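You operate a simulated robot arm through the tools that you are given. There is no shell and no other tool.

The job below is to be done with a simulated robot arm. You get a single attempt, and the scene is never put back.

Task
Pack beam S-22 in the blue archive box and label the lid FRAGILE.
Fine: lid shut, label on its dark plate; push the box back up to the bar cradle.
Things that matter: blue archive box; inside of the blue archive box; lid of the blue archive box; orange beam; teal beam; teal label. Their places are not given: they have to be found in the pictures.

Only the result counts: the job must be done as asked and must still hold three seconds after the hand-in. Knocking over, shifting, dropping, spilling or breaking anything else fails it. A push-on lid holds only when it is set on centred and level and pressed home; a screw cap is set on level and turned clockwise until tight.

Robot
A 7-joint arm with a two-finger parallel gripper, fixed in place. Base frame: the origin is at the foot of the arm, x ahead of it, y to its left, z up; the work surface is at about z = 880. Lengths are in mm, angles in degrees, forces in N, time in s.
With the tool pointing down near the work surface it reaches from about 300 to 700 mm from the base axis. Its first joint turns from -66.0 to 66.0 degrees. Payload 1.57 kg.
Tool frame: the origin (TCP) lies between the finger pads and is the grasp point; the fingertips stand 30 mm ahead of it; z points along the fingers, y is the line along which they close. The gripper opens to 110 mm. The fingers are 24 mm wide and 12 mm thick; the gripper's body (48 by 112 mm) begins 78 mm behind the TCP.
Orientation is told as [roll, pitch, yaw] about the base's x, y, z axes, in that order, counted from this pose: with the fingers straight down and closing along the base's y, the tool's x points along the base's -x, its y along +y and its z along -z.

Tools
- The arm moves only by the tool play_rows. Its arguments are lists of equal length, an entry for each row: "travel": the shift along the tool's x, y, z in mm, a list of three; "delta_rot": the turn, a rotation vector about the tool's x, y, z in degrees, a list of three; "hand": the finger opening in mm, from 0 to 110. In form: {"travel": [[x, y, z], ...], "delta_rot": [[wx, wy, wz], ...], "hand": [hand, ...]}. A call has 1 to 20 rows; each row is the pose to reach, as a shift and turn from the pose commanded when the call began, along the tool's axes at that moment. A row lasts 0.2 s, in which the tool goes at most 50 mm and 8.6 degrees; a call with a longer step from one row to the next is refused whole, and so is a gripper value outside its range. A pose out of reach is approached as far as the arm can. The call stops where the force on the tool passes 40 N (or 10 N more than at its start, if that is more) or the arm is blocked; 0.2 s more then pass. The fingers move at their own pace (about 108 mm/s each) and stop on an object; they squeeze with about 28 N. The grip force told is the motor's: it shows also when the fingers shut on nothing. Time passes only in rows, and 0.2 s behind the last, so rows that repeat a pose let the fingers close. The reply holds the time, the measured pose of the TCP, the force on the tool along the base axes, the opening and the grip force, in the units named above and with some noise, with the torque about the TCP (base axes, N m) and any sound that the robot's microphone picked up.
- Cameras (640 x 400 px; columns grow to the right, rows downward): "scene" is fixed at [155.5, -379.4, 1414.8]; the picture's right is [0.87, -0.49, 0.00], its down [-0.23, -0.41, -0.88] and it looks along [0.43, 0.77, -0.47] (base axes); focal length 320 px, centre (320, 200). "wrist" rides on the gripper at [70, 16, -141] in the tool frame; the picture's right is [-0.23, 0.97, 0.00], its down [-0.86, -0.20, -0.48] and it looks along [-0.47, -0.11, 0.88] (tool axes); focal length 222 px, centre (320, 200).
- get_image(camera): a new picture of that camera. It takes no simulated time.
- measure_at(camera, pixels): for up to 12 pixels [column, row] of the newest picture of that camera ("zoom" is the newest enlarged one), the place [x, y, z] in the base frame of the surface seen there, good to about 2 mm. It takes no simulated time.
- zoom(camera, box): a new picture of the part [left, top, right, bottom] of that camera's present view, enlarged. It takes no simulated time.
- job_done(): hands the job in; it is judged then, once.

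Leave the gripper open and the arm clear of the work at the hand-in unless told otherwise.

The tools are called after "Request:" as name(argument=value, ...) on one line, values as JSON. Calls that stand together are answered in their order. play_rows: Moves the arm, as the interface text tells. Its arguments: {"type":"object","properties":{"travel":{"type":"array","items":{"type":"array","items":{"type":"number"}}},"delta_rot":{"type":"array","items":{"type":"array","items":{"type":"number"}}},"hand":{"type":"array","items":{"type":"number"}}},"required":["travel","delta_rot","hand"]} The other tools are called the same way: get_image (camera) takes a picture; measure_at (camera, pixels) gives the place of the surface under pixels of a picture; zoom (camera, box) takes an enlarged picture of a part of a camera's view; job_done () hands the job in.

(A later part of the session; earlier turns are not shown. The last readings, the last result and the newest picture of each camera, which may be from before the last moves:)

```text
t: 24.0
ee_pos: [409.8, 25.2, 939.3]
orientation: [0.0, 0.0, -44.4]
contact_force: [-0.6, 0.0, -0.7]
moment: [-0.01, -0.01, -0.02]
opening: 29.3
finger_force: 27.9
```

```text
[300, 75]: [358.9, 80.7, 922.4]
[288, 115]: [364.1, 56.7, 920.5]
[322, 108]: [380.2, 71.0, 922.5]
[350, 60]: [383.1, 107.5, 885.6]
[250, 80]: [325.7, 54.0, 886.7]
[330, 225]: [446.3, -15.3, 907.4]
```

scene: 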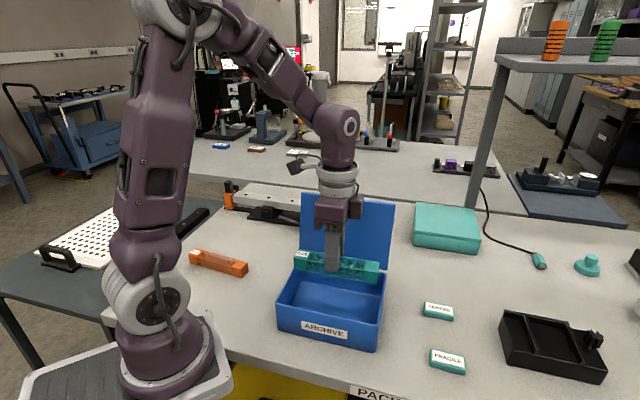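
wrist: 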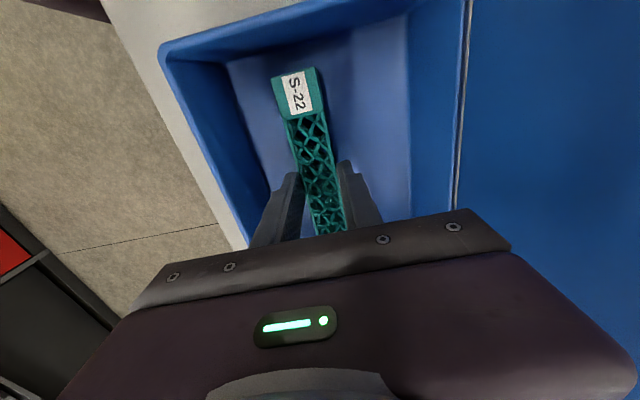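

Beam bottom is still about 3 mm above the floor. Lowering a bit more.

Request:
play_rows(travel=[[0, 0, 1], [0, 0, 2], [0, 0, 2.5], [0, 0, 2.5]], delta_rot=[[0, 0, 0], [0, 0, 0], [0, 0, 0], [0, 0, 0]], hand=[15, 15, 15, 15])

```text
t: 25.0
ee_pos: [410.5, 25.8, 934.0]
orientation: [0.1, -0.1, -44.4]
contact_force: [0.8, 7.4, 26.1]
moment: [0.14, -0.05, -0.02]
opening: 29.2
finger_force: 27.7
```

Contact with the floor (26 N upward). I'll back up a millimetre and open to 52 to release, then check.

Request:
play_rows(travel=[[0, 0, -1], [0, 0, -1], [0, 0, -1], [0, 0, -1], [0, 0, -1]], delta_rot=[[0, 0, 0], [0, 0, 0], [0, 0, 0], [0, 0, 0], [0, 0, 0]], hand=[15, 34, 42, 50, 50])

Request:
get_image(camera="wrist")

```text
t: 26.2
ee_pos: [409.3, 24.8, 935.7]
orientation: [0.0, 0.0, -44.5]
contact_force: [-0.3, 0.5, -0.1]
moment: [0.03, 0.05, -0.02]
opening: 49.8
finger_force: 0.2
```

```text
taken
```

wrist: 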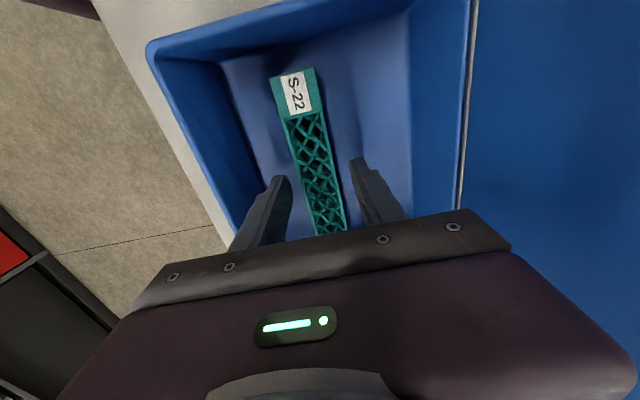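

The beam lies flat and free. I'll raise the hand straight up, then look at the lid's back side and the cradle.

Request:
play_rows(travel=[[0, 0, -40], [0, 0, -85], [0, 0, -130], [0, 0, -175], [0, 0, -220], [0, 0, -265], [0, 0, -265]], delta_rot=[[0, 0, 0], [0, 0, 0], [0, 0, 0], [0, 0, 0], [0, 0, 0], [0, 0, 0], [0, 0, 0]], hand=[50, 50, 50, 50, 50, 50, 50])

Request:
get_image(camera="wrist")

Request:
get_image(camera="scene")

```text
t: 27.8
ee_pos: [410.2, 23.0, 1202.9]
orientation: [0.0, 0.1, -44.4]
contact_force: [0.3, 0.1, 0.7]
moment: [-0.05, 0.0, 0.01]
opening: 50.0
finger_force: 0.1
```

```text
taken
```

wrist: 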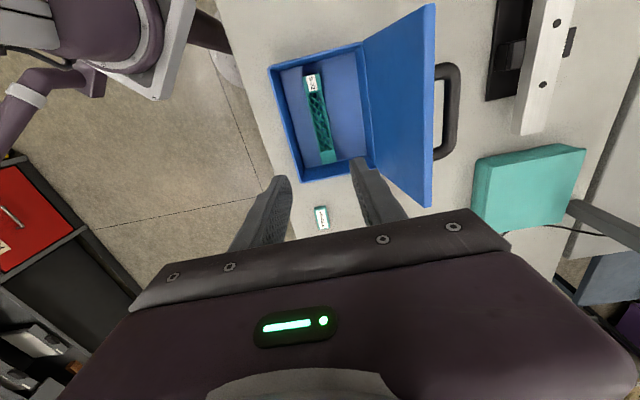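

```text
taken
```

scene: 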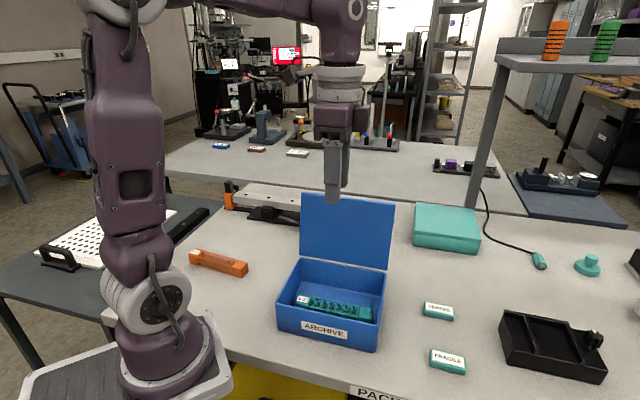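

The beam lies in the box. The handle loop sits mid-lid, and the cradle ends near (530,130) with the teal case beyond. I'll zoom and measure these.

Request:
zoom(camera="wrist", box=[340, 0, 640, 240])

Request:
measure_at(camera="wrist", pixels=[[452, 68], [452, 154], [440, 70], [440, 152], [434, 6], [424, 205], [490, 98], [500, 45], [516, 130], [547, 133], [478, 165], [475, 205]])

Request:
measure_at(camera="wrist", pixels=[[510, 98], [523, 45], [535, 85], [495, 10], [455, 110], [580, 150], [505, 75], [530, 130], [513, 120], [515, 60], [460, 160], [485, 230]])

```text
1.67 times, centred on (490, 120) of wrist
```

zoom: 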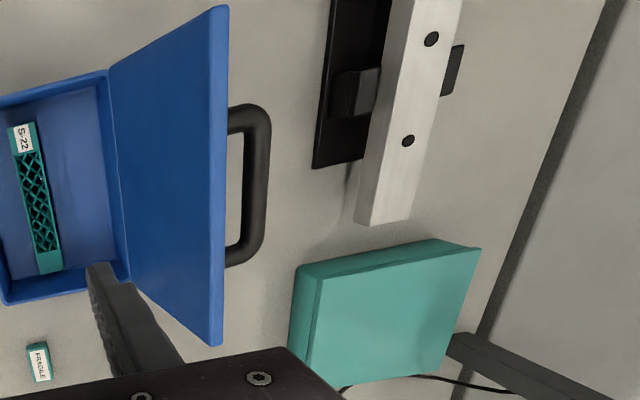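

```text
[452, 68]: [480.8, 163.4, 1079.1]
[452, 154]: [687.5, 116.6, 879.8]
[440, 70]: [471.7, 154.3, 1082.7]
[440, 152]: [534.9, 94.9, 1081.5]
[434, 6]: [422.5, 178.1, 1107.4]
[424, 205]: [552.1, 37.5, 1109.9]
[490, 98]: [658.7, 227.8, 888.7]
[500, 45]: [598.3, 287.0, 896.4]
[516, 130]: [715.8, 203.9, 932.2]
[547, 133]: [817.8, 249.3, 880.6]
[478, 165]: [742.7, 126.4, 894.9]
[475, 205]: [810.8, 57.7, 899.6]
```

```text
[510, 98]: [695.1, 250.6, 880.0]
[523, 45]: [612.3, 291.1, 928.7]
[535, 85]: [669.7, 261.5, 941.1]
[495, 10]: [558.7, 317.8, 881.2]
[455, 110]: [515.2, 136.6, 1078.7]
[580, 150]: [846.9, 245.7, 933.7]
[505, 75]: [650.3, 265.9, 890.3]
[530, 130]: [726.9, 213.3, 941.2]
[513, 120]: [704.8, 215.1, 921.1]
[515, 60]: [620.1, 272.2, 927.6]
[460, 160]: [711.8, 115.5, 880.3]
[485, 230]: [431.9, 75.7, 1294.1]
```

The cradle's base plate edge lies parallel to the box's back, about 236 mm behind it. The handle occupies the middle ±50 mm of the lid. To close the lid gently, I'll straddle its top edge beside the handle, with one finger in front and one behind, and walk it down along its arc. First, hover above the edge.

Request:
play_rows(travel=[[-24, 38, 0], [-48, 76, 0], [-71.6, 115.3, 0], [-71.6, 115.3, 0]], delta_rot=[[0, 0, 0], [0, 0, 0], [0, 0, 0], [0, 0, 0]], hand=[50, 50, 50, 50])

Request:
get_image(camera="wrist")

Request:
zoom(camera="scene", box=[260, 100, 440, 280])

```text
t: 28.8
ee_pos: [542.3, 55.0, 1201.1]
orientation: [0.1, 0.0, -44.5]
contact_force: [0.7, -0.3, -1.0]
moment: [0.01, 0.02, 0.02]
opening: 50.1
finger_force: 0.1
```

```text
taken
```

wrist: 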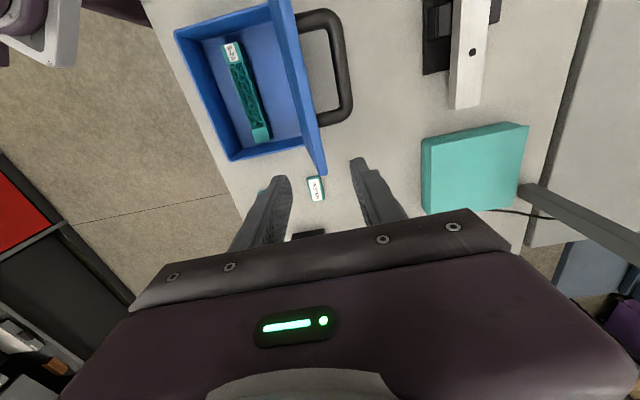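

```text
2.22 times, centred on (350, 190) of scene
```

zoom: 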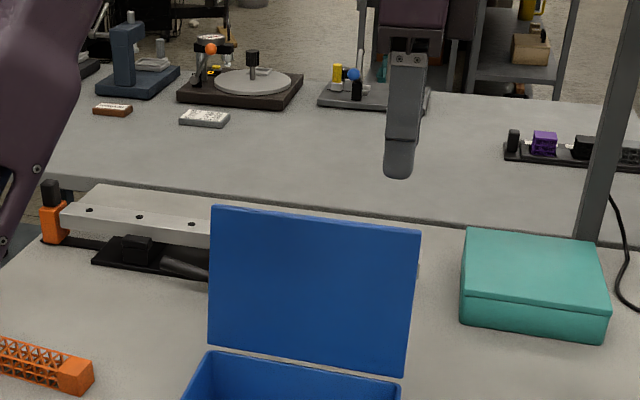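

I'll measure the lid's top edge and the handle ends from this view.

Request:
measure_at(camera="wrist", pixels=[[322, 170], [316, 155], [310, 100], [300, 40], [324, 120], [345, 115], [346, 70], [330, 20], [318, 168], [313, 130], [318, 118], [296, 20]])

Request:
zoom(camera="wrist", box=[240, 0, 420, 240])

```text
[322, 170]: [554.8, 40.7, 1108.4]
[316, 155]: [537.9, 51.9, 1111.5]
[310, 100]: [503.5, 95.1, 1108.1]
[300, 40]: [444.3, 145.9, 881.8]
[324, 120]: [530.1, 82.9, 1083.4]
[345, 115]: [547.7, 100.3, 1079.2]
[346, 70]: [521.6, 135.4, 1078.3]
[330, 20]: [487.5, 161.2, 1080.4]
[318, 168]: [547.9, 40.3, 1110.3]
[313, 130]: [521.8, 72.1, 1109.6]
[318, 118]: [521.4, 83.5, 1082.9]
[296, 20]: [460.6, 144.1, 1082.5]
```

```text
1.67 times, centred on (330, 120) of wrist
```

zoom: 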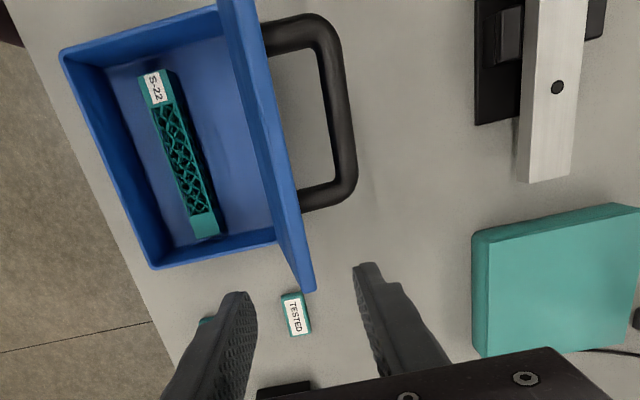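

Lid top edge sits at e2 ≈ 97–104 (box axes), z ≈ 1109, and the handle ends at e1 ≈ +50. The hand at e1 ≈ 73 is clear. I'll descend so the fingertips straddle the top 15 mm of the lid.

Request:
play_rows(travel=[[-3, 0, 25], [-3, 0, 50], [-3, 0, 70], [-3, 0, 78], [-3, 0, 78]], delta_rot=[[0, 0, 0], [0, 0, 0], [0, 0, 0], [0, 0, 0], [0, 0, 0]], hand=[50, 50, 50, 50, 50])

Request:
zoom(camera="wrist", box=[200, 0, 440, 240])

Request:
zoom(camera="scene", box=[280, 130, 420, 280])

```text
t: 30.0
ee_pos: [545.4, 57.0, 1123.0]
orientation: [0.0, 0.0, -44.4]
contact_force: [1.0, -0.2, 0.5]
moment: [0.0, -0.01, 0.03]
opening: 50.2
finger_force: 0.2
```

```text
1.67 times, centred on (320, 120) of wrist
```

zoom: 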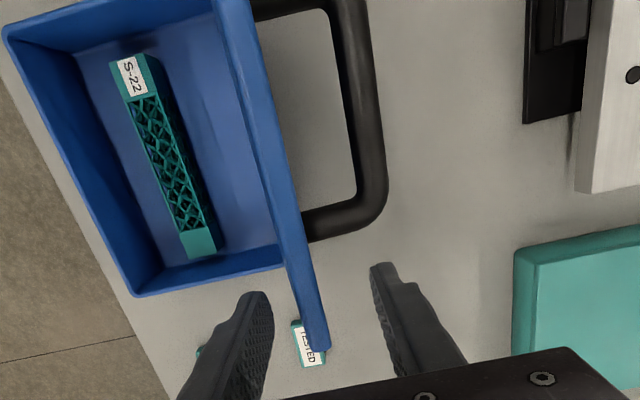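

```text
2.67 times, centred on (350, 205) of scene
```

zoom: 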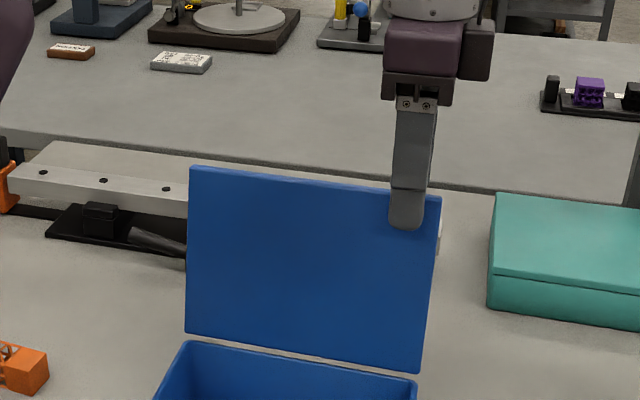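

The fingers straddle the edge. Stage 1: move forward 50 mm, slowly, so the rear finger brings the lid past vertical onto the front finger.

Request:
play_rows(travel=[[0, -10, 0], [0, -20, 0], [0, -28, 0], [0, -36, -1], [0, -44, -1], [0, -50, -2], [0, -50, -2]], delta_rot=[[0, 0, 0], [0, 0, 0], [0, 0, 0], [0, 0, 0], [0, 0, 0], [0, 0, 0], [0, 0, 0]], hand=[50, 50, 50, 50, 50, 50, 50])

Request:
zoom(camera="wrist", box=[200, 0, 440, 240])

Request:
zoom(camera="scene", box=[260, 130, 420, 360])

```text
t: 31.6
ee_pos: [509.3, 19.8, 1127.4]
orientation: [0.0, 0.0, -44.5]
contact_force: [0.5, 0.6, 0.3]
moment: [-0.01, -0.04, -0.02]
opening: 50.5
finger_force: 0.4
```

```text
1.67 times, centred on (320, 120) of wrist
```

zoom: 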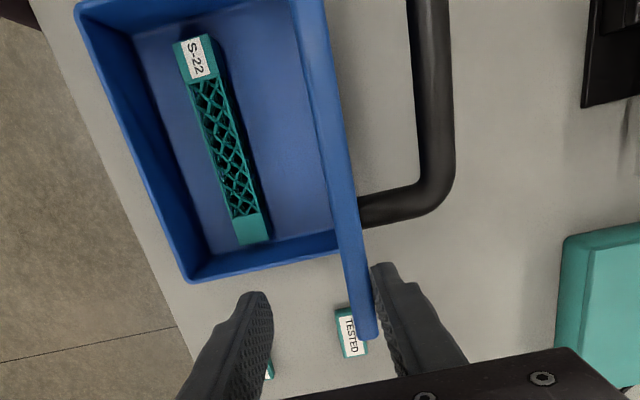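

```text
1.74 times, centred on (340, 245) of scene
```

zoom: 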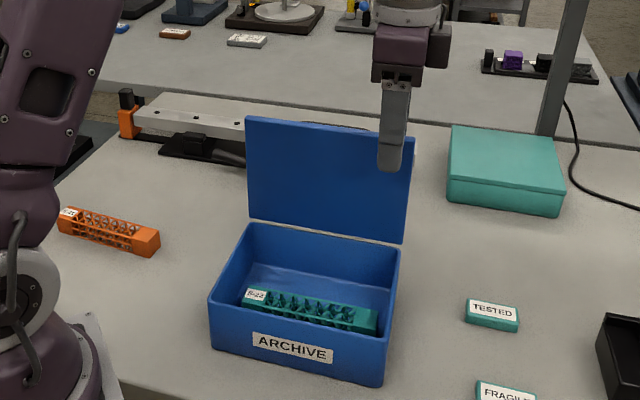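

The rear finger has the lid at about vertical. Stage 2: follow the arc forward and downward.

Request:
play_rows(travel=[[0, -10, 3], [0, -20, 7], [0, -31, 13], [0, -43, 21], [0, -53, 29], [0, -63, 38], [0, -63, 38]], delta_rot=[[0, 0, 0], [0, 0, 0], [0, 0, 0], [0, 0, 0], [0, 0, 0], [0, 0, 0], [0, 0, 0]], hand=[50, 50, 50, 50, 50, 50, 50])

Request:
zoom(camera="wrist", box=[200, 0, 440, 240])

Request:
zoom(camera="scene", box=[260, 130, 420, 360])

```text
t: 33.2
ee_pos: [465.5, -24.1, 1087.8]
orientation: [-0.1, 0.0, -44.4]
contact_force: [0.8, 0.6, -0.3]
moment: [-0.02, 0.01, 0.0]
opening: 50.3
finger_force: 0.4
```

```text
1.67 times, centred on (320, 120) of wrist
```

zoom: 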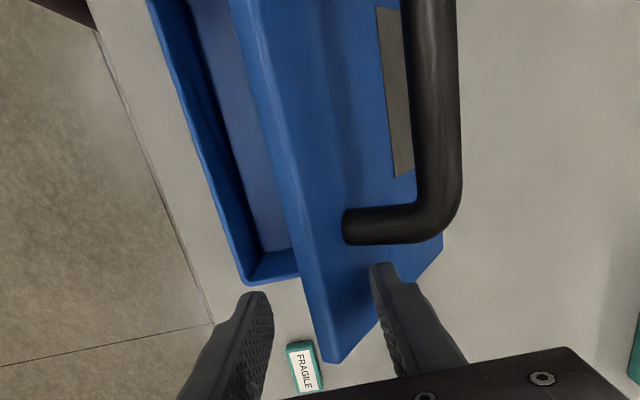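

```text
1.74 times, centred on (340, 245) of scene
```

zoom: 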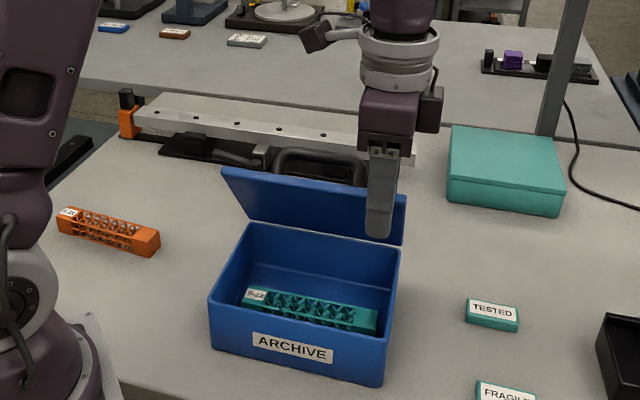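

The lid follows well at about 30° forward, and a dark plate is now visible behind the handle. Stage 3: continue the arc down.

Request:
play_rows(travel=[[0, -9, 10], [0, -17, 20], [0, -22, 28], [0, -27, 36], [0, -32, 46], [0, -36, 56], [0, -36, 56]], delta_rot=[[0, 0, 0], [0, 0, 0], [0, 0, 0], [0, 0, 0], [0, 0, 0], [0, 0, 0], [0, 0, 0]], hand=[50, 50, 50, 50, 50, 50, 50])

Request:
zoom(camera="wrist", box=[200, 0, 440, 240])

Request:
zoom(camera="scene", box=[260, 130, 420, 360])

```text
t: 34.8
ee_pos: [441.3, -49.4, 1031.2]
orientation: [0.0, 0.1, -44.5]
contact_force: [1.0, 0.4, 0.3]
moment: [0.0, 0.02, 0.0]
opening: 50.0
finger_force: 0.0
```

```text
1.67 times, centred on (320, 120) of wrist
```

zoom: 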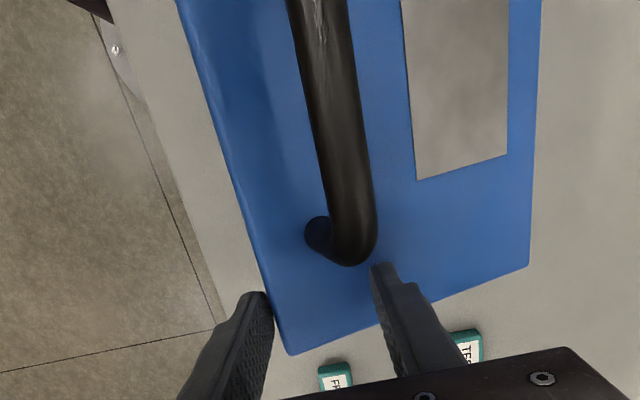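

```text
1.74 times, centred on (340, 245) of scene
```

zoom: 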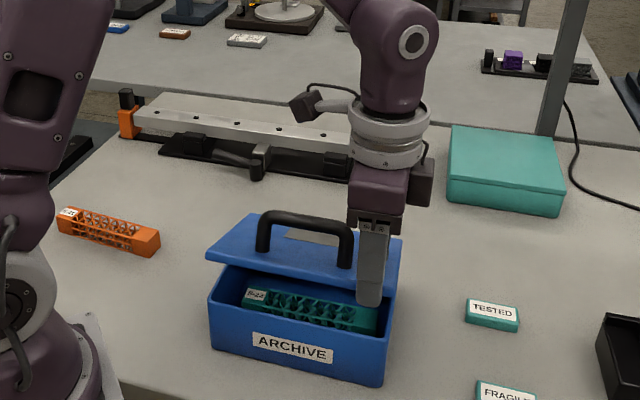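

The lid is about 70° over, with its edge against the front finger. Stage 4: ease forward off the front edge while lowering so the rear fingertip follows the lid down.

Request:
play_rows(travel=[[0, -4, 6], [0, -8, 12], [0, -12, 18], [0, -15, 24], [0, -15, 28], [0, -15, 28]], delta_rot=[[0, 0, 0], [0, 0, 0], [0, 0, 0], [0, 0, 0], [0, 0, 0], [0, 0, 0]], hand=[50, 50, 50, 50, 50, 50])

Request:
zoom(camera="wrist", box=[200, 0, 440, 240])

Request:
zoom(camera="scene", box=[260, 130, 420, 360])

```text
t: 36.2
ee_pos: [429.7, -58.9, 1002.1]
orientation: [0.0, 0.0, -44.4]
contact_force: [-0.7, 0.6, -0.4]
moment: [0.01, 0.01, 0.01]
opening: 50.1
finger_force: 0.2
```

```text
1.67 times, centred on (320, 120) of wrist
```

zoom: 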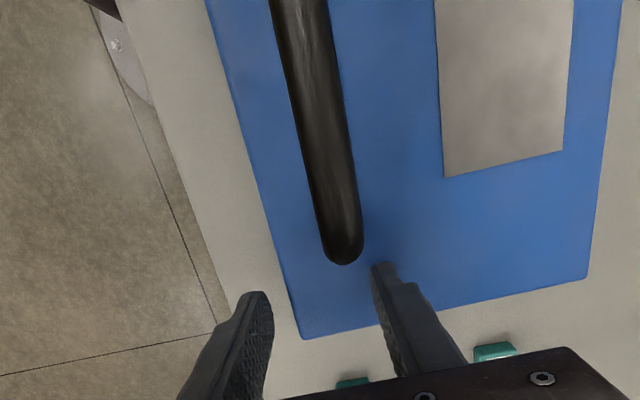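

```text
1.74 times, centred on (340, 245) of scene
```

zoom: 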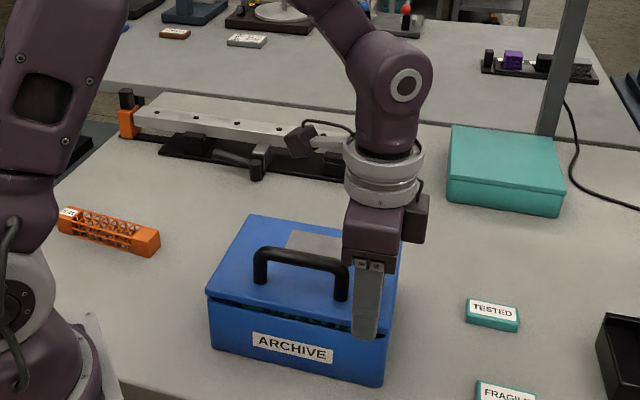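

The lid is nearly shut. I'll press on down with the rear fingertip in small steps.

Request:
play_rows(travel=[[0, 0, 3], [0, 0, 6], [0, 0, 9], [0, 0, 11], [0, 0, 13], [0, 0, 13]], delta_rot=[[0, 0, 0], [0, 0, 0], [0, 0, 0], [0, 0, 0], [0, 0, 0], [0, 0, 0]], hand=[50, 50, 50, 50, 50, 50])

Request:
zoom(camera="scene", box=[260, 230, 420, 360])

```text
t: 37.0
ee_pos: [430.7, -59.2, 995.2]
orientation: [0.4, -0.1, -44.4]
contact_force: [-6.9, 2.4, 25.6]
moment: [0.6, -0.22, 0.08]
opening: 47.7
finger_force: 0.1
stopped in row 4: the force on the tool passed its limit at 47 N (the readings are from after the stop); the commanded pose is now the measured one
```

```text
3.08 times, centred on (340, 295) of scene
```

zoom: 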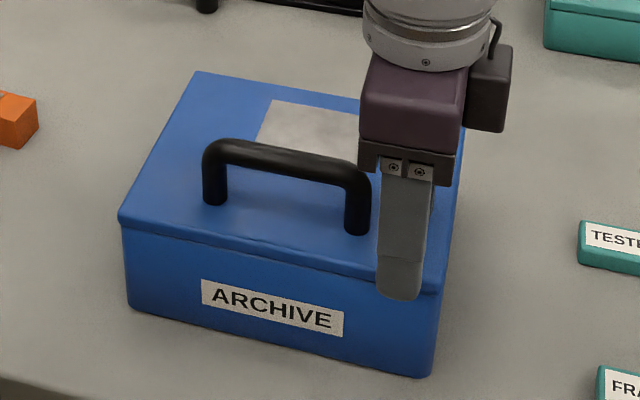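

The lid is down and pressed (stopped at 47 N). I'll raise the hand straight up and look.

Request:
play_rows(travel=[[0, 0, -20], [0, 0, -60], [0, 0, -105], [0, 0, -150], [0, 0, -190], [0, 0, -190]], delta_rot=[[0, 0, 0], [0, 0, 0], [0, 0, 0], [0, 0, 0], [0, 0, 0], [0, 0, 0]], hand=[50, 50, 50, 50, 50, 50])

Request:
get_image(camera="scene")

Request:
zoom(camera="scene", box=[200, 160, 480, 370])

Request:
get_image(camera="wrist")

```text
t: 38.4
ee_pos: [426.2, -58.8, 1187.3]
orientation: [0.2, -0.2, -44.5]
contact_force: [0.3, 0.3, -0.6]
moment: [-0.03, 0.01, 0.0]
opening: 50.2
finger_force: 0.1
```

```text
taken
```

scene: 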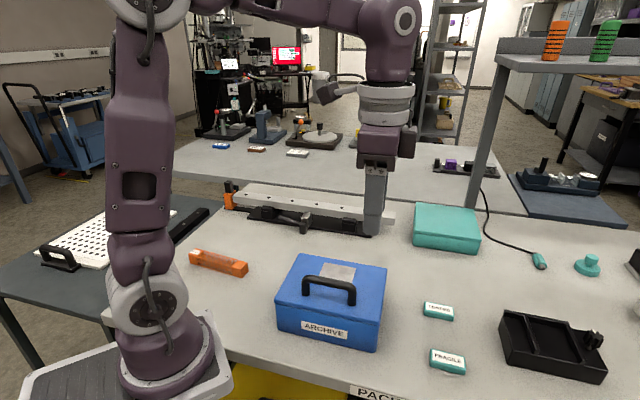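

```text
1.90 times, centred on (340, 265) of scene
```

zoom: 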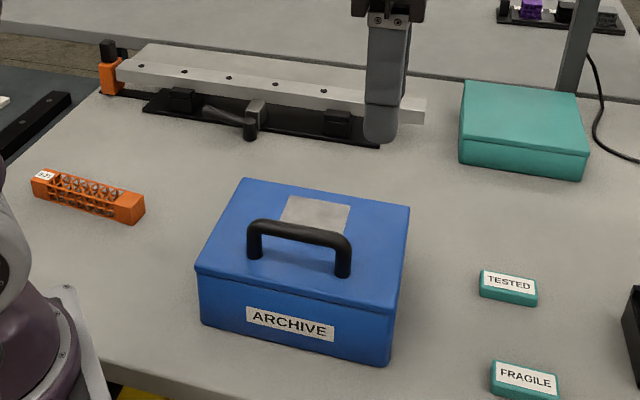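

```text
taken
```

wrist: 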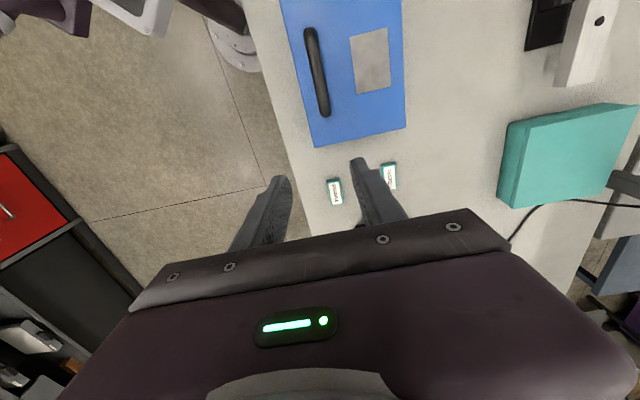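

The lid is shut, and the plate (grey, behind the handle) is visible at about (370,60) in the wrist picture. I'll measure the box again, plus the handle, plate, labels and cradle edge.

Request:
measure_at(camera="wrist", pixels=[[351, 38], [387, 28], [391, 86], [357, 94], [310, 33], [323, 112], [405, 128], [318, 146], [370, 60], [335, 192], [388, 176], [352, 130]])

Request:
measure_at(camera="scene", pixels=[[305, 283], [355, 296], [330, 283], [278, 301], [378, 323], [300, 255], [387, 271], [322, 265], [353, 278], [338, 271], [333, 311], [300, 330]])

Request:
measure_at(camera="scene", pixels=[[248, 218], [280, 224], [308, 233], [330, 230], [360, 236], [376, 237], [305, 228], [303, 216], [345, 222], [392, 222], [392, 210], [290, 215]])

```text
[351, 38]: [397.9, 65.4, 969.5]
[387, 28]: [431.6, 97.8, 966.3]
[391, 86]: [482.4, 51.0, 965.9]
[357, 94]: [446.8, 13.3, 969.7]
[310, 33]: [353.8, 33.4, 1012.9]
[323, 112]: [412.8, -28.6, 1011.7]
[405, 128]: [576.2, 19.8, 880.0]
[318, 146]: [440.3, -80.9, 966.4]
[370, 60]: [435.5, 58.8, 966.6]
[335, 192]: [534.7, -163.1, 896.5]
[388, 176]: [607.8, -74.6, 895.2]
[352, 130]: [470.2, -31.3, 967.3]
```

```text
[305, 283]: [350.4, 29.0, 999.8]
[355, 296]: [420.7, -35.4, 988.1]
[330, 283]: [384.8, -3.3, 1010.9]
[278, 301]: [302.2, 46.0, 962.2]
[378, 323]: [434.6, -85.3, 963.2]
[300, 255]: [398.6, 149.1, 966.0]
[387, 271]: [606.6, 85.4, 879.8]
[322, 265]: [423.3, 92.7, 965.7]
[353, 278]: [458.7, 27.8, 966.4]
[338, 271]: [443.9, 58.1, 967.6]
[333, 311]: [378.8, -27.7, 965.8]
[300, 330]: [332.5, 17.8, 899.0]
```

```text
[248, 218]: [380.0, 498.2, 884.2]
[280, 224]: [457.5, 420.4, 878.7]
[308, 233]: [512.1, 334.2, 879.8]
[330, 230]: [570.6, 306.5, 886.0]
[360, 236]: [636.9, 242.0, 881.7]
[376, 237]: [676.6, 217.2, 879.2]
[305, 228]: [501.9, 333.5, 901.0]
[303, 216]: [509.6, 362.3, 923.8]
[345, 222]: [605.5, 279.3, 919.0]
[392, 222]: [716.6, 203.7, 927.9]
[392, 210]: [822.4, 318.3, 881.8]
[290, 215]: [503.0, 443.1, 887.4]
```

Handle top bar is at about (383,2) with top z ≈ 1012, running along the box's long axis. The plate is 70 × 49 mm, centred at about (440,57), z ≈ 966. The cradle's front edge is at e2 ≈ 306, about 235 mm behind the box. I'll take the handle between the fingers to slide the box back under full control. First, hover above the handle.

Request:
play_rows(travel=[[38, 6, 0], [75.5, 12, 0], [75.5, 12, 50], [75.5, 12, 90], [75.5, 12, 90]], delta_rot=[[0, 0, 0], [0, 0, 0], [0, 0, 0], [0, 0, 0], [0, 0, 0]], hand=[46, 46, 46, 46, 46])

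Request:
get_image(camera="wrist")

Request:
zoom(camera="scene", box=[260, 180, 420, 360])

```text
t: 39.6
ee_pos: [381.3, 5.0, 1095.6]
orientation: [0.3, -0.2, -44.5]
contact_force: [0.7, 0.0, 0.5]
moment: [0.0, 0.02, -0.02]
opening: 46.1
finger_force: 0.2
```

```text
taken
```

wrist: 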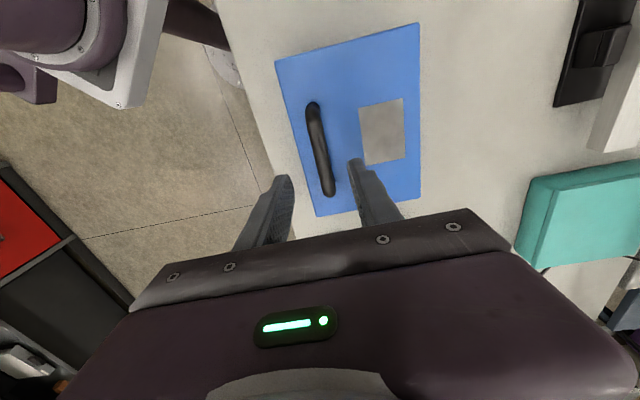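

```text
2.22 times, centred on (340, 270) of scene
```

zoom: 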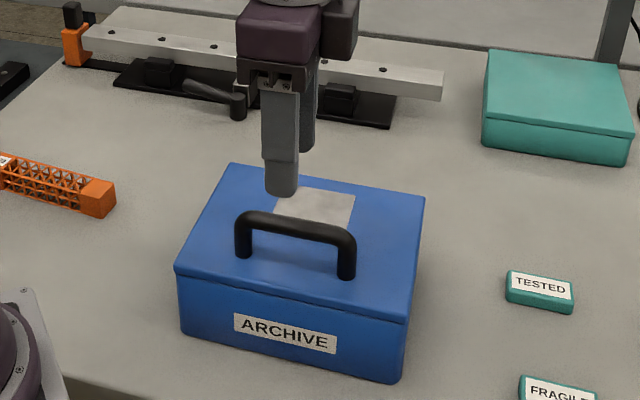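

Centred over the handle. Descending around the bar to TCP z ≈ 1008 (fingertips about 12 mm above the lid).

Request:
play_rows(travel=[[0, 0, 30], [0, 0, 60], [0, 0, 78], [0, 0, 87], [0, 0, 87]], delta_rot=[[0, 0, 0], [0, 0, 0], [0, 0, 0], [0, 0, 0], [0, 0, 0]], hand=[46, 46, 46, 46, 46])

Request:
zoom(camera="wrist", box=[200, 0, 440, 240])

Request:
zoom(camera="scene", box=[260, 180, 420, 360])

```text
t: 40.8
ee_pos: [382.2, 3.4, 1007.0]
orientation: [0.2, -0.2, -44.4]
contact_force: [-0.4, -0.3, 1.3]
moment: [0.05, -0.01, -0.02]
opening: 46.0
finger_force: 0.1
```

```text
1.67 times, centred on (320, 120) of wrist
```

zoom: 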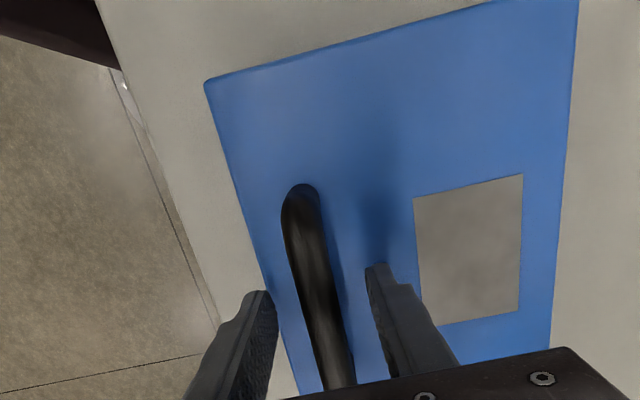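

```text
2.22 times, centred on (340, 270) of scene
```

zoom: 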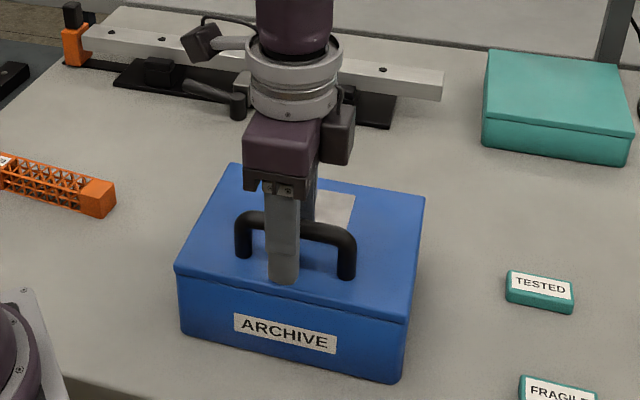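

Fingers are around the bar. Closing gently on the handle.

Request:
play_rows(travel=[[0, 0, 0], [0, 0, 0], [0, 0, 0], [0, 0, 0], [0, 0, 0]], delta_rot=[[0, 0, 0], [0, 0, 0], [0, 0, 0], [0, 0, 0], [0, 0, 0]], hand=[34, 24, 16, 5, 5])

Request:
get_image(camera="scene")

Request:
measure_at(camera="scene", pixels=[[278, 301], [378, 323], [300, 255], [277, 331], [376, 350], [290, 320]])

```text
t: 42.0
ee_pos: [382.7, 3.0, 1007.8]
orientation: [0.2, -0.3, -44.5]
contact_force: [1.9, 2.5, 0.8]
moment: [-0.08, -0.07, -0.03]
opening: 15.1
finger_force: 28.3
```

```text
taken
```

scene: 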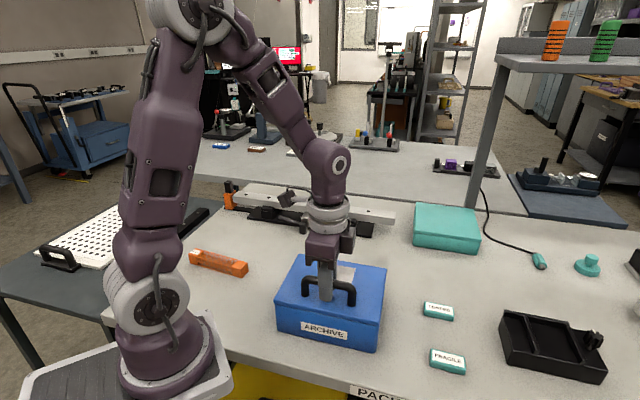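

```text
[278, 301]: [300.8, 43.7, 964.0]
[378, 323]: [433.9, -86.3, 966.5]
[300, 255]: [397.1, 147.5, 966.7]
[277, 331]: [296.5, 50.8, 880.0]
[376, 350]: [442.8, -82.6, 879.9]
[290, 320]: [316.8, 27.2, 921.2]
```

Handle is gripped (15 mm bar, 28 N). I'll drag the box 20 mm toward the cradle first and check the forces.

Request:
play_rows(travel=[[0, 6, 0], [0, 12, 0], [0, 20, 0.1], [0, 20, 0.1]], delta_rot=[[0, 0, 0], [0, 0, 0], [0, 0, 0], [0, 0, 0]], hand=[5, 5, 5, 5])

Request:
get_image(camera="scene")

Request:
zoom(camera="scene", box=[260, 180, 420, 360])

```text
t: 43.0
ee_pos: [397.8, 17.2, 1007.7]
orientation: [0.2, -0.2, -44.5]
contact_force: [-2.2, -0.7, 0.8]
moment: [-0.03, -0.03, 0.06]
opening: 15.2
finger_force: 27.5
```

```text
taken
```

scene: 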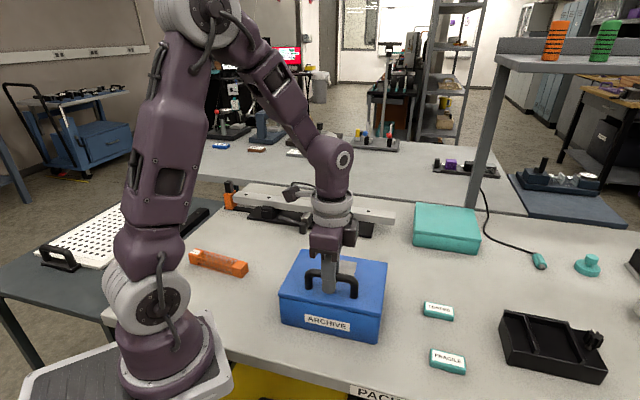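

```text
2.22 times, centred on (340, 270) of scene
```

zoom: 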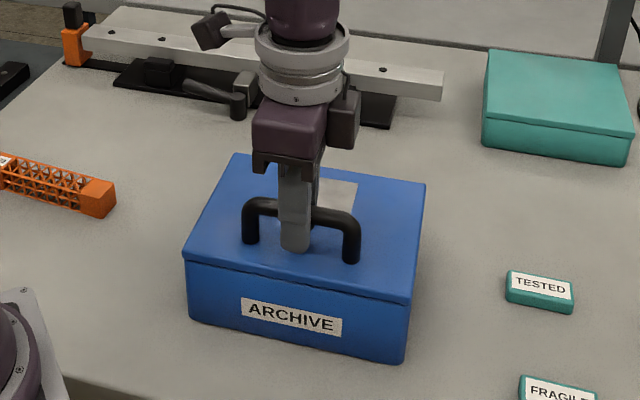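

The box slides along smoothly with the lid shut and only small forces. Continuing 175 mm in even steps, still short of the cradle.

Request:
play_rows(travel=[[0, 12, 0.1], [0, 26, 0.1], [0, 40, 0.2], [0, 54, 0.3], [0, 68, 0.3], [0, 82, 0.4], [0, 96, 0.5], [0, 110, 0.5], [0, 124, 0.6], [0, 138, 0.7], [0, 152, 0.7], [0, 165, 0.8], [0, 175, 0.8], [0, 175, 0.8]], delta_rot=[[0, 0, 0], [0, 0, 0], [0, 0, 0], [0, 0, 0], [0, 0, 0], [0, 0, 0], [0, 0, 0], [0, 0, 0], [0, 0, 0], [0, 0, 0], [0, 0, 0], [0, 0, 0], [0, 0, 0], [0, 0, 0]], hand=[5, 5, 5, 5, 5, 5, 5, 5, 5, 5, 5, 5, 5, 5])

Request:
get_image(camera="scene")

Request:
get_image(camera="wrist")

Request:
zoom(camera="scene", box=[280, 170, 440, 310])

```text
t: 46.0
ee_pos: [521.5, 140.0, 1009.9]
orientation: [0.3, -0.1, -44.5]
contact_force: [-0.6, -1.2, 0.6]
moment: [0.08, 0.09, 0.0]
opening: 15.4
finger_force: 27.5
```

```text
taken
```

scene: 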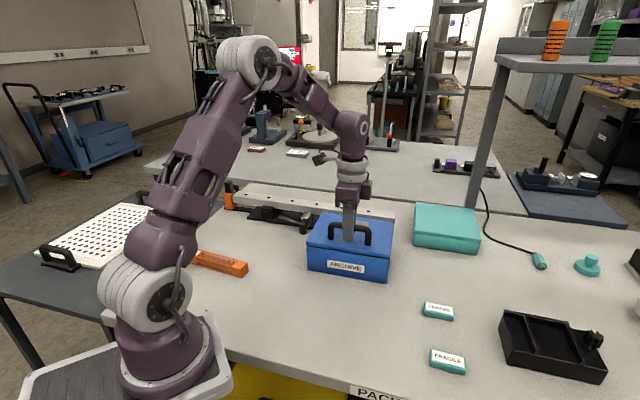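

```text
taken
```

wrist: 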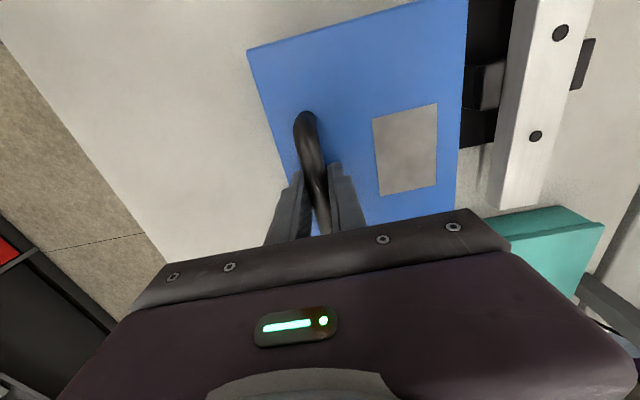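

```text
2.86 times, centred on (360, 240) of scene
```

zoom: 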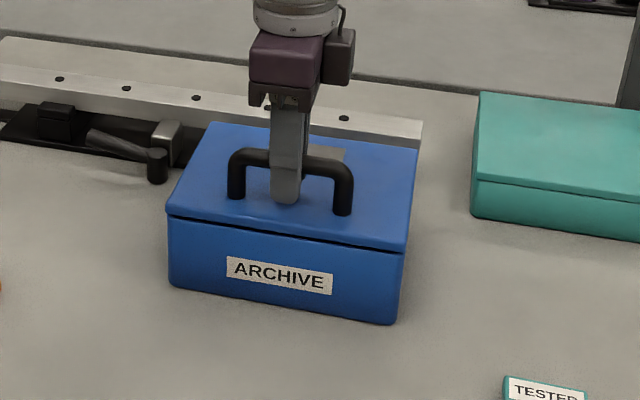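

Box is about 40 mm short of the cradle now. A thin shadow line under the lid suggests the handle drifted up 1–2 mm, so I'll lower 2 mm to reseat it, then go 25 mm further.

Request:
play_rows(travel=[[0, 0, 1], [0, 0, 2], [0, 8, 2], [0, 16, 2], [0, 25, 2.1], [0, 25, 2.1]], delta_rot=[[0, 0, 0], [0, 0, 0], [0, 0, 0], [0, 0, 0], [0, 0, 0], [0, 0, 0]], hand=[5, 5, 5, 5, 5, 5])

Request:
get_image(camera="wrist")

Request:
get_image(camera="scene")

Request:
zoom(camera="scene", box=[280, 190, 420, 300])

```text
t: 47.4
ee_pos: [539.2, 158.2, 1006.7]
orientation: [0.3, -0.2, -44.5]
contact_force: [-5.6, -8.1, 26.6]
moment: [-0.06, 0.01, 0.0]
opening: 15.6
finger_force: 27.6
```

```text
taken
```

wrist: 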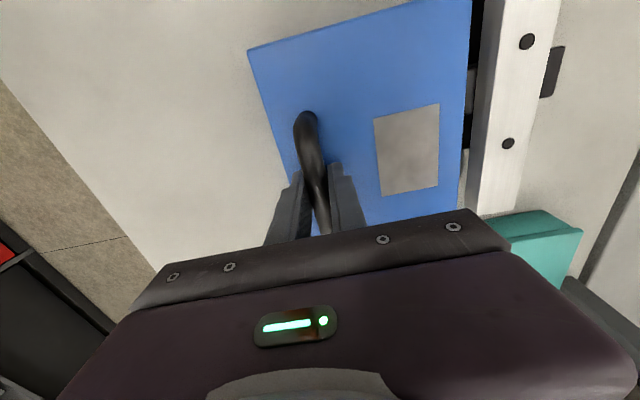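

```text
taken
```

scene: 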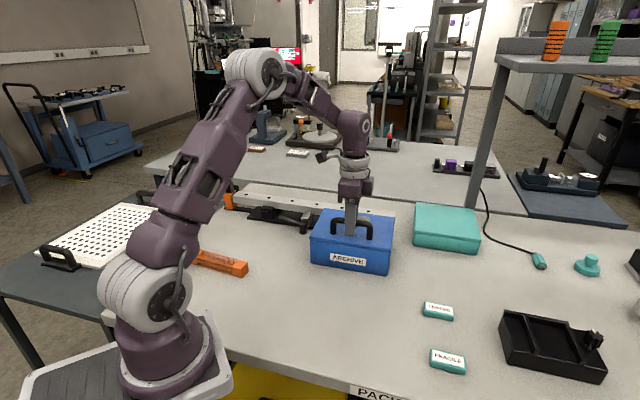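

```text
3.64 times, centred on (350, 245) of scene
```

zoom: 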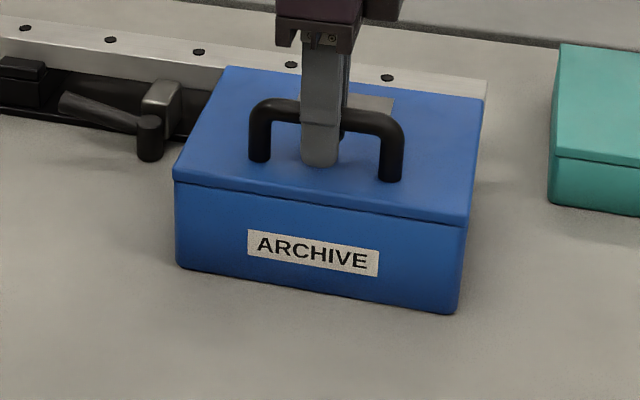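

Lid is seated and pressed (27 N down). That adds friction, so I'll ease up about 1 mm and then creep forward another 8 mm.

Request:
play_rows(travel=[[0, 0, -1], [0, 3, -1], [0, 6, -1], [0, 8, -1], [0, 8, -1]], delta_rot=[[0, 0, 0], [0, 0, 0], [0, 0, 0], [0, 0, 0], [0, 0, 0]], hand=[5, 5, 5, 5, 5])

Request:
get_image(camera="wrist")

Request:
get_image(camera="scene")

Request:
zoom(camera="scene", box=[290, 190, 410, 280])

```text
t: 48.6
ee_pos: [543.6, 165.0, 1008.2]
orientation: [0.1, -0.1, -44.5]
contact_force: [-11.7, -8.4, 9.6]
moment: [0.11, 0.38, -0.03]
opening: 15.1
finger_force: 28.2
```

```text
taken
```

wrist: 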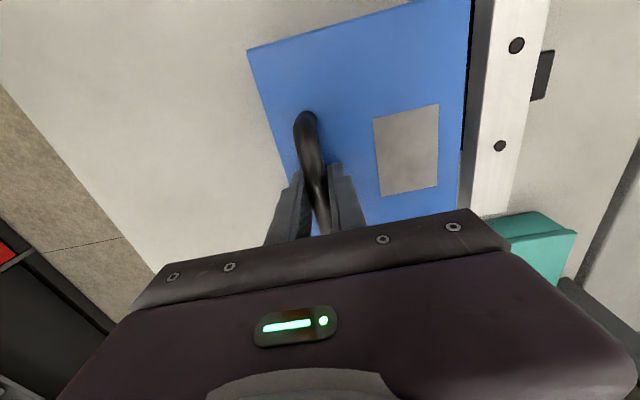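

```text
taken
```

scene: 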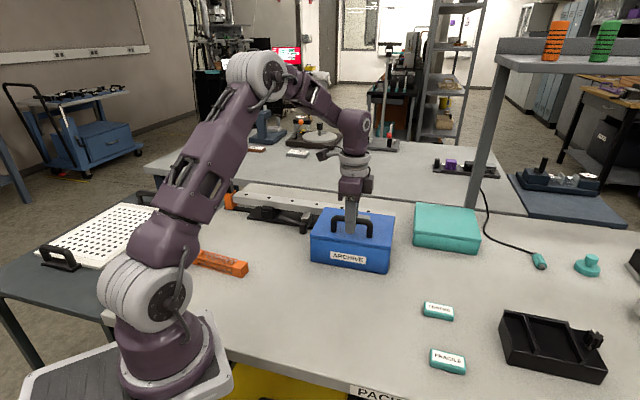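

```text
4.44 times, centred on (350, 235) of scene
```

zoom: 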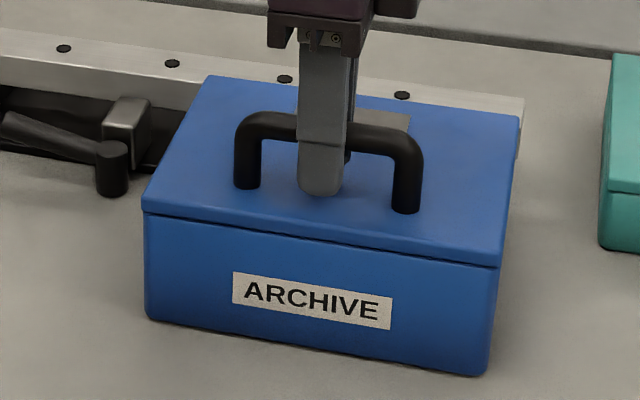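

Horizontal force has risen to about 14 N with less down-force, which suggests contact with the cradle. I'll check the steady force and whether the cradle has stayed where it was.

Request:
play_rows(travel=[[0, 0, 0]], delta_rot=[[0, 0, 0]], hand=[5])

Request:
measure_at(camera="scene", pixels=[[392, 222], [248, 218], [280, 224], [303, 216], [290, 215], [318, 207], [393, 214], [396, 216], [345, 212], [305, 228]])

Request:
measure_at(camera="wrist", pixels=[[470, 5], [463, 140], [459, 205], [475, 150], [480, 60], [469, 100], [516, 46], [499, 146], [252, 52], [410, 4]])

Request:
zoom(camera="wrist", box=[400, 0, 560, 220])

```text
t: 49.0
ee_pos: [543.8, 165.7, 1008.3]
orientation: [0.2, -0.1, -44.4]
contact_force: [-14.2, -8.4, 12.3]
moment: [0.17, 0.32, -0.06]
opening: 15.1
finger_force: 27.9
```

```text
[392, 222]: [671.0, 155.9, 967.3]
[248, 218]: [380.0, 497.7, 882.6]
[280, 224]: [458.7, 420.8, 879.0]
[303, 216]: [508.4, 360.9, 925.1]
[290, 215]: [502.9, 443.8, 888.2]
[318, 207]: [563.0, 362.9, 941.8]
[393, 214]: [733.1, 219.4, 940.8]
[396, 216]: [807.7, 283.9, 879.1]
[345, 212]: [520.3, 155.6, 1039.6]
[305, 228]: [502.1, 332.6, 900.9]
```

```text
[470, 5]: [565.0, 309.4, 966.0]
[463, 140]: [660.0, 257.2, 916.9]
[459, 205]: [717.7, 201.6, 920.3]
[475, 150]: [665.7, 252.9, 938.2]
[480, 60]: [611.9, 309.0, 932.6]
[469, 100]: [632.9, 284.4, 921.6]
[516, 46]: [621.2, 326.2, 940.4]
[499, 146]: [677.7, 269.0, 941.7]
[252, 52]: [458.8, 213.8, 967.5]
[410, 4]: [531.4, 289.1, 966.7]
```

```text
1.82 times, centred on (480, 110) of wrist
```

zoom: 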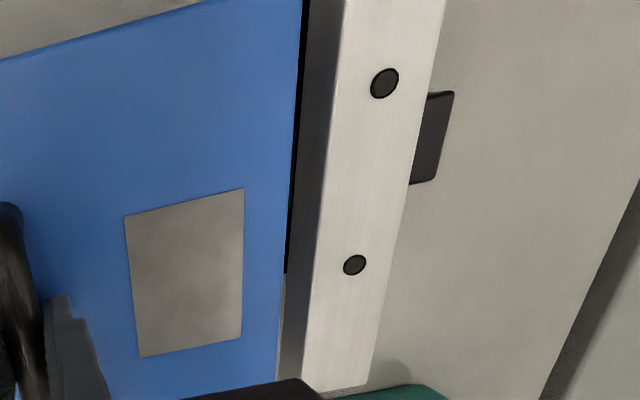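

The cradle points read the same as before (no shift). I'll zoom in on the rear right corner of the box to see the gap at the bottom.

Request:
zoom(camera="scene", box=[365, 195, 425, 260])

Request:
zoom(camera="scene", box=[270, 190, 340, 260])

```text
6.15 times, centred on (395, 228) of scene
```

zoom: 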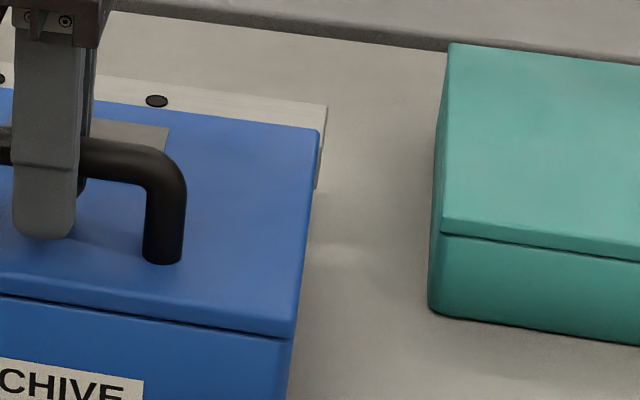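

```text
5.71 times, centred on (305, 225) of scene
```

zoom: 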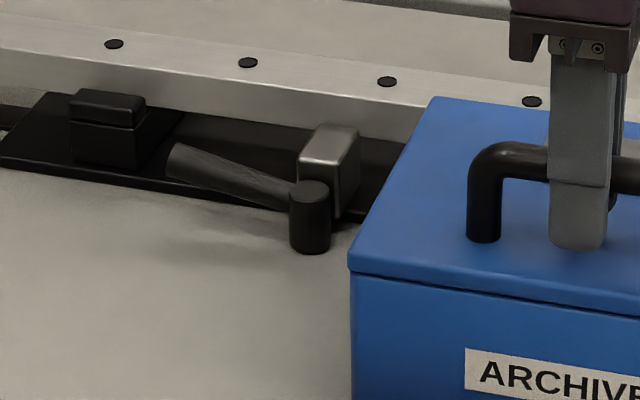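

I'll measure the plate's front edge near the box, and the lid's rear corner, in this zoom.

Request:
measure_at(camera="zoom", pixels=[[30, 160], [90, 172], [150, 184], [270, 206], [345, 218], [370, 195], [380, 180], [395, 160], [432, 100], [352, 268], [140, 185], [345, 226]])

```text
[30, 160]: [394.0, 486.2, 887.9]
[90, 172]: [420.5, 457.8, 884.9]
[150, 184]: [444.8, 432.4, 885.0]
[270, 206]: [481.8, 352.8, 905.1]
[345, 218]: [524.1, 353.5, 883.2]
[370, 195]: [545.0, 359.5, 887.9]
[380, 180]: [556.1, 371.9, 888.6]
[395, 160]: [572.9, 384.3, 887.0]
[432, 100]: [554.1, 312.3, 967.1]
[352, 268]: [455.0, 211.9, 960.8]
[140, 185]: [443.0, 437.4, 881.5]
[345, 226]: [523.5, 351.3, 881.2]
```

By measurement the gap is within 0–3 mm, and the force suggests touch. To confirm, I'll back off 1.5 mm, read the force, then approach again in half-millimetre steps.

Request:
play_rows(travel=[[0, -0.7, 0], [0, -1.5, 0], [0, -1.5, 0]], delta_rot=[[0, 0, 0], [0, 0, 0], [0, 0, 0]], hand=[5, 5, 5])

Request:
play_rows(travel=[[0, 0.5, 0], [0, 0.5, 0]], delta_rot=[[0, 0, 0], [0, 0, 0]], hand=[5, 5])

Request:
play_rows(travel=[[0, 0.5, 0], [0, 0.5, 0]], delta_rot=[[0, 0, 0], [0, 0, 0]], hand=[5, 5])

```text
t: 49.8
ee_pos: [543.6, 164.3, 1006.9]
orientation: [0.4, -0.2, -44.4]
contact_force: [-2.3, 0.6, 0.0]
moment: [0.04, 0.01, 0.02]
opening: 15.0
finger_force: 27.8
```

```text
t: 50.4
ee_pos: [543.9, 163.0, 1007.3]
orientation: [0.2, -0.2, -44.5]
contact_force: [-4.7, -1.8, 3.3]
moment: [-0.01, -0.13, -0.01]
opening: 15.1
finger_force: 28.3
```

```text
t: 51.0
ee_pos: [543.9, 163.1, 1007.1]
orientation: [0.3, -0.3, -44.6]
contact_force: [-9.5, -6.5, 8.5]
moment: [-0.02, 0.03, -0.01]
opening: 15.3
finger_force: 28.0
```

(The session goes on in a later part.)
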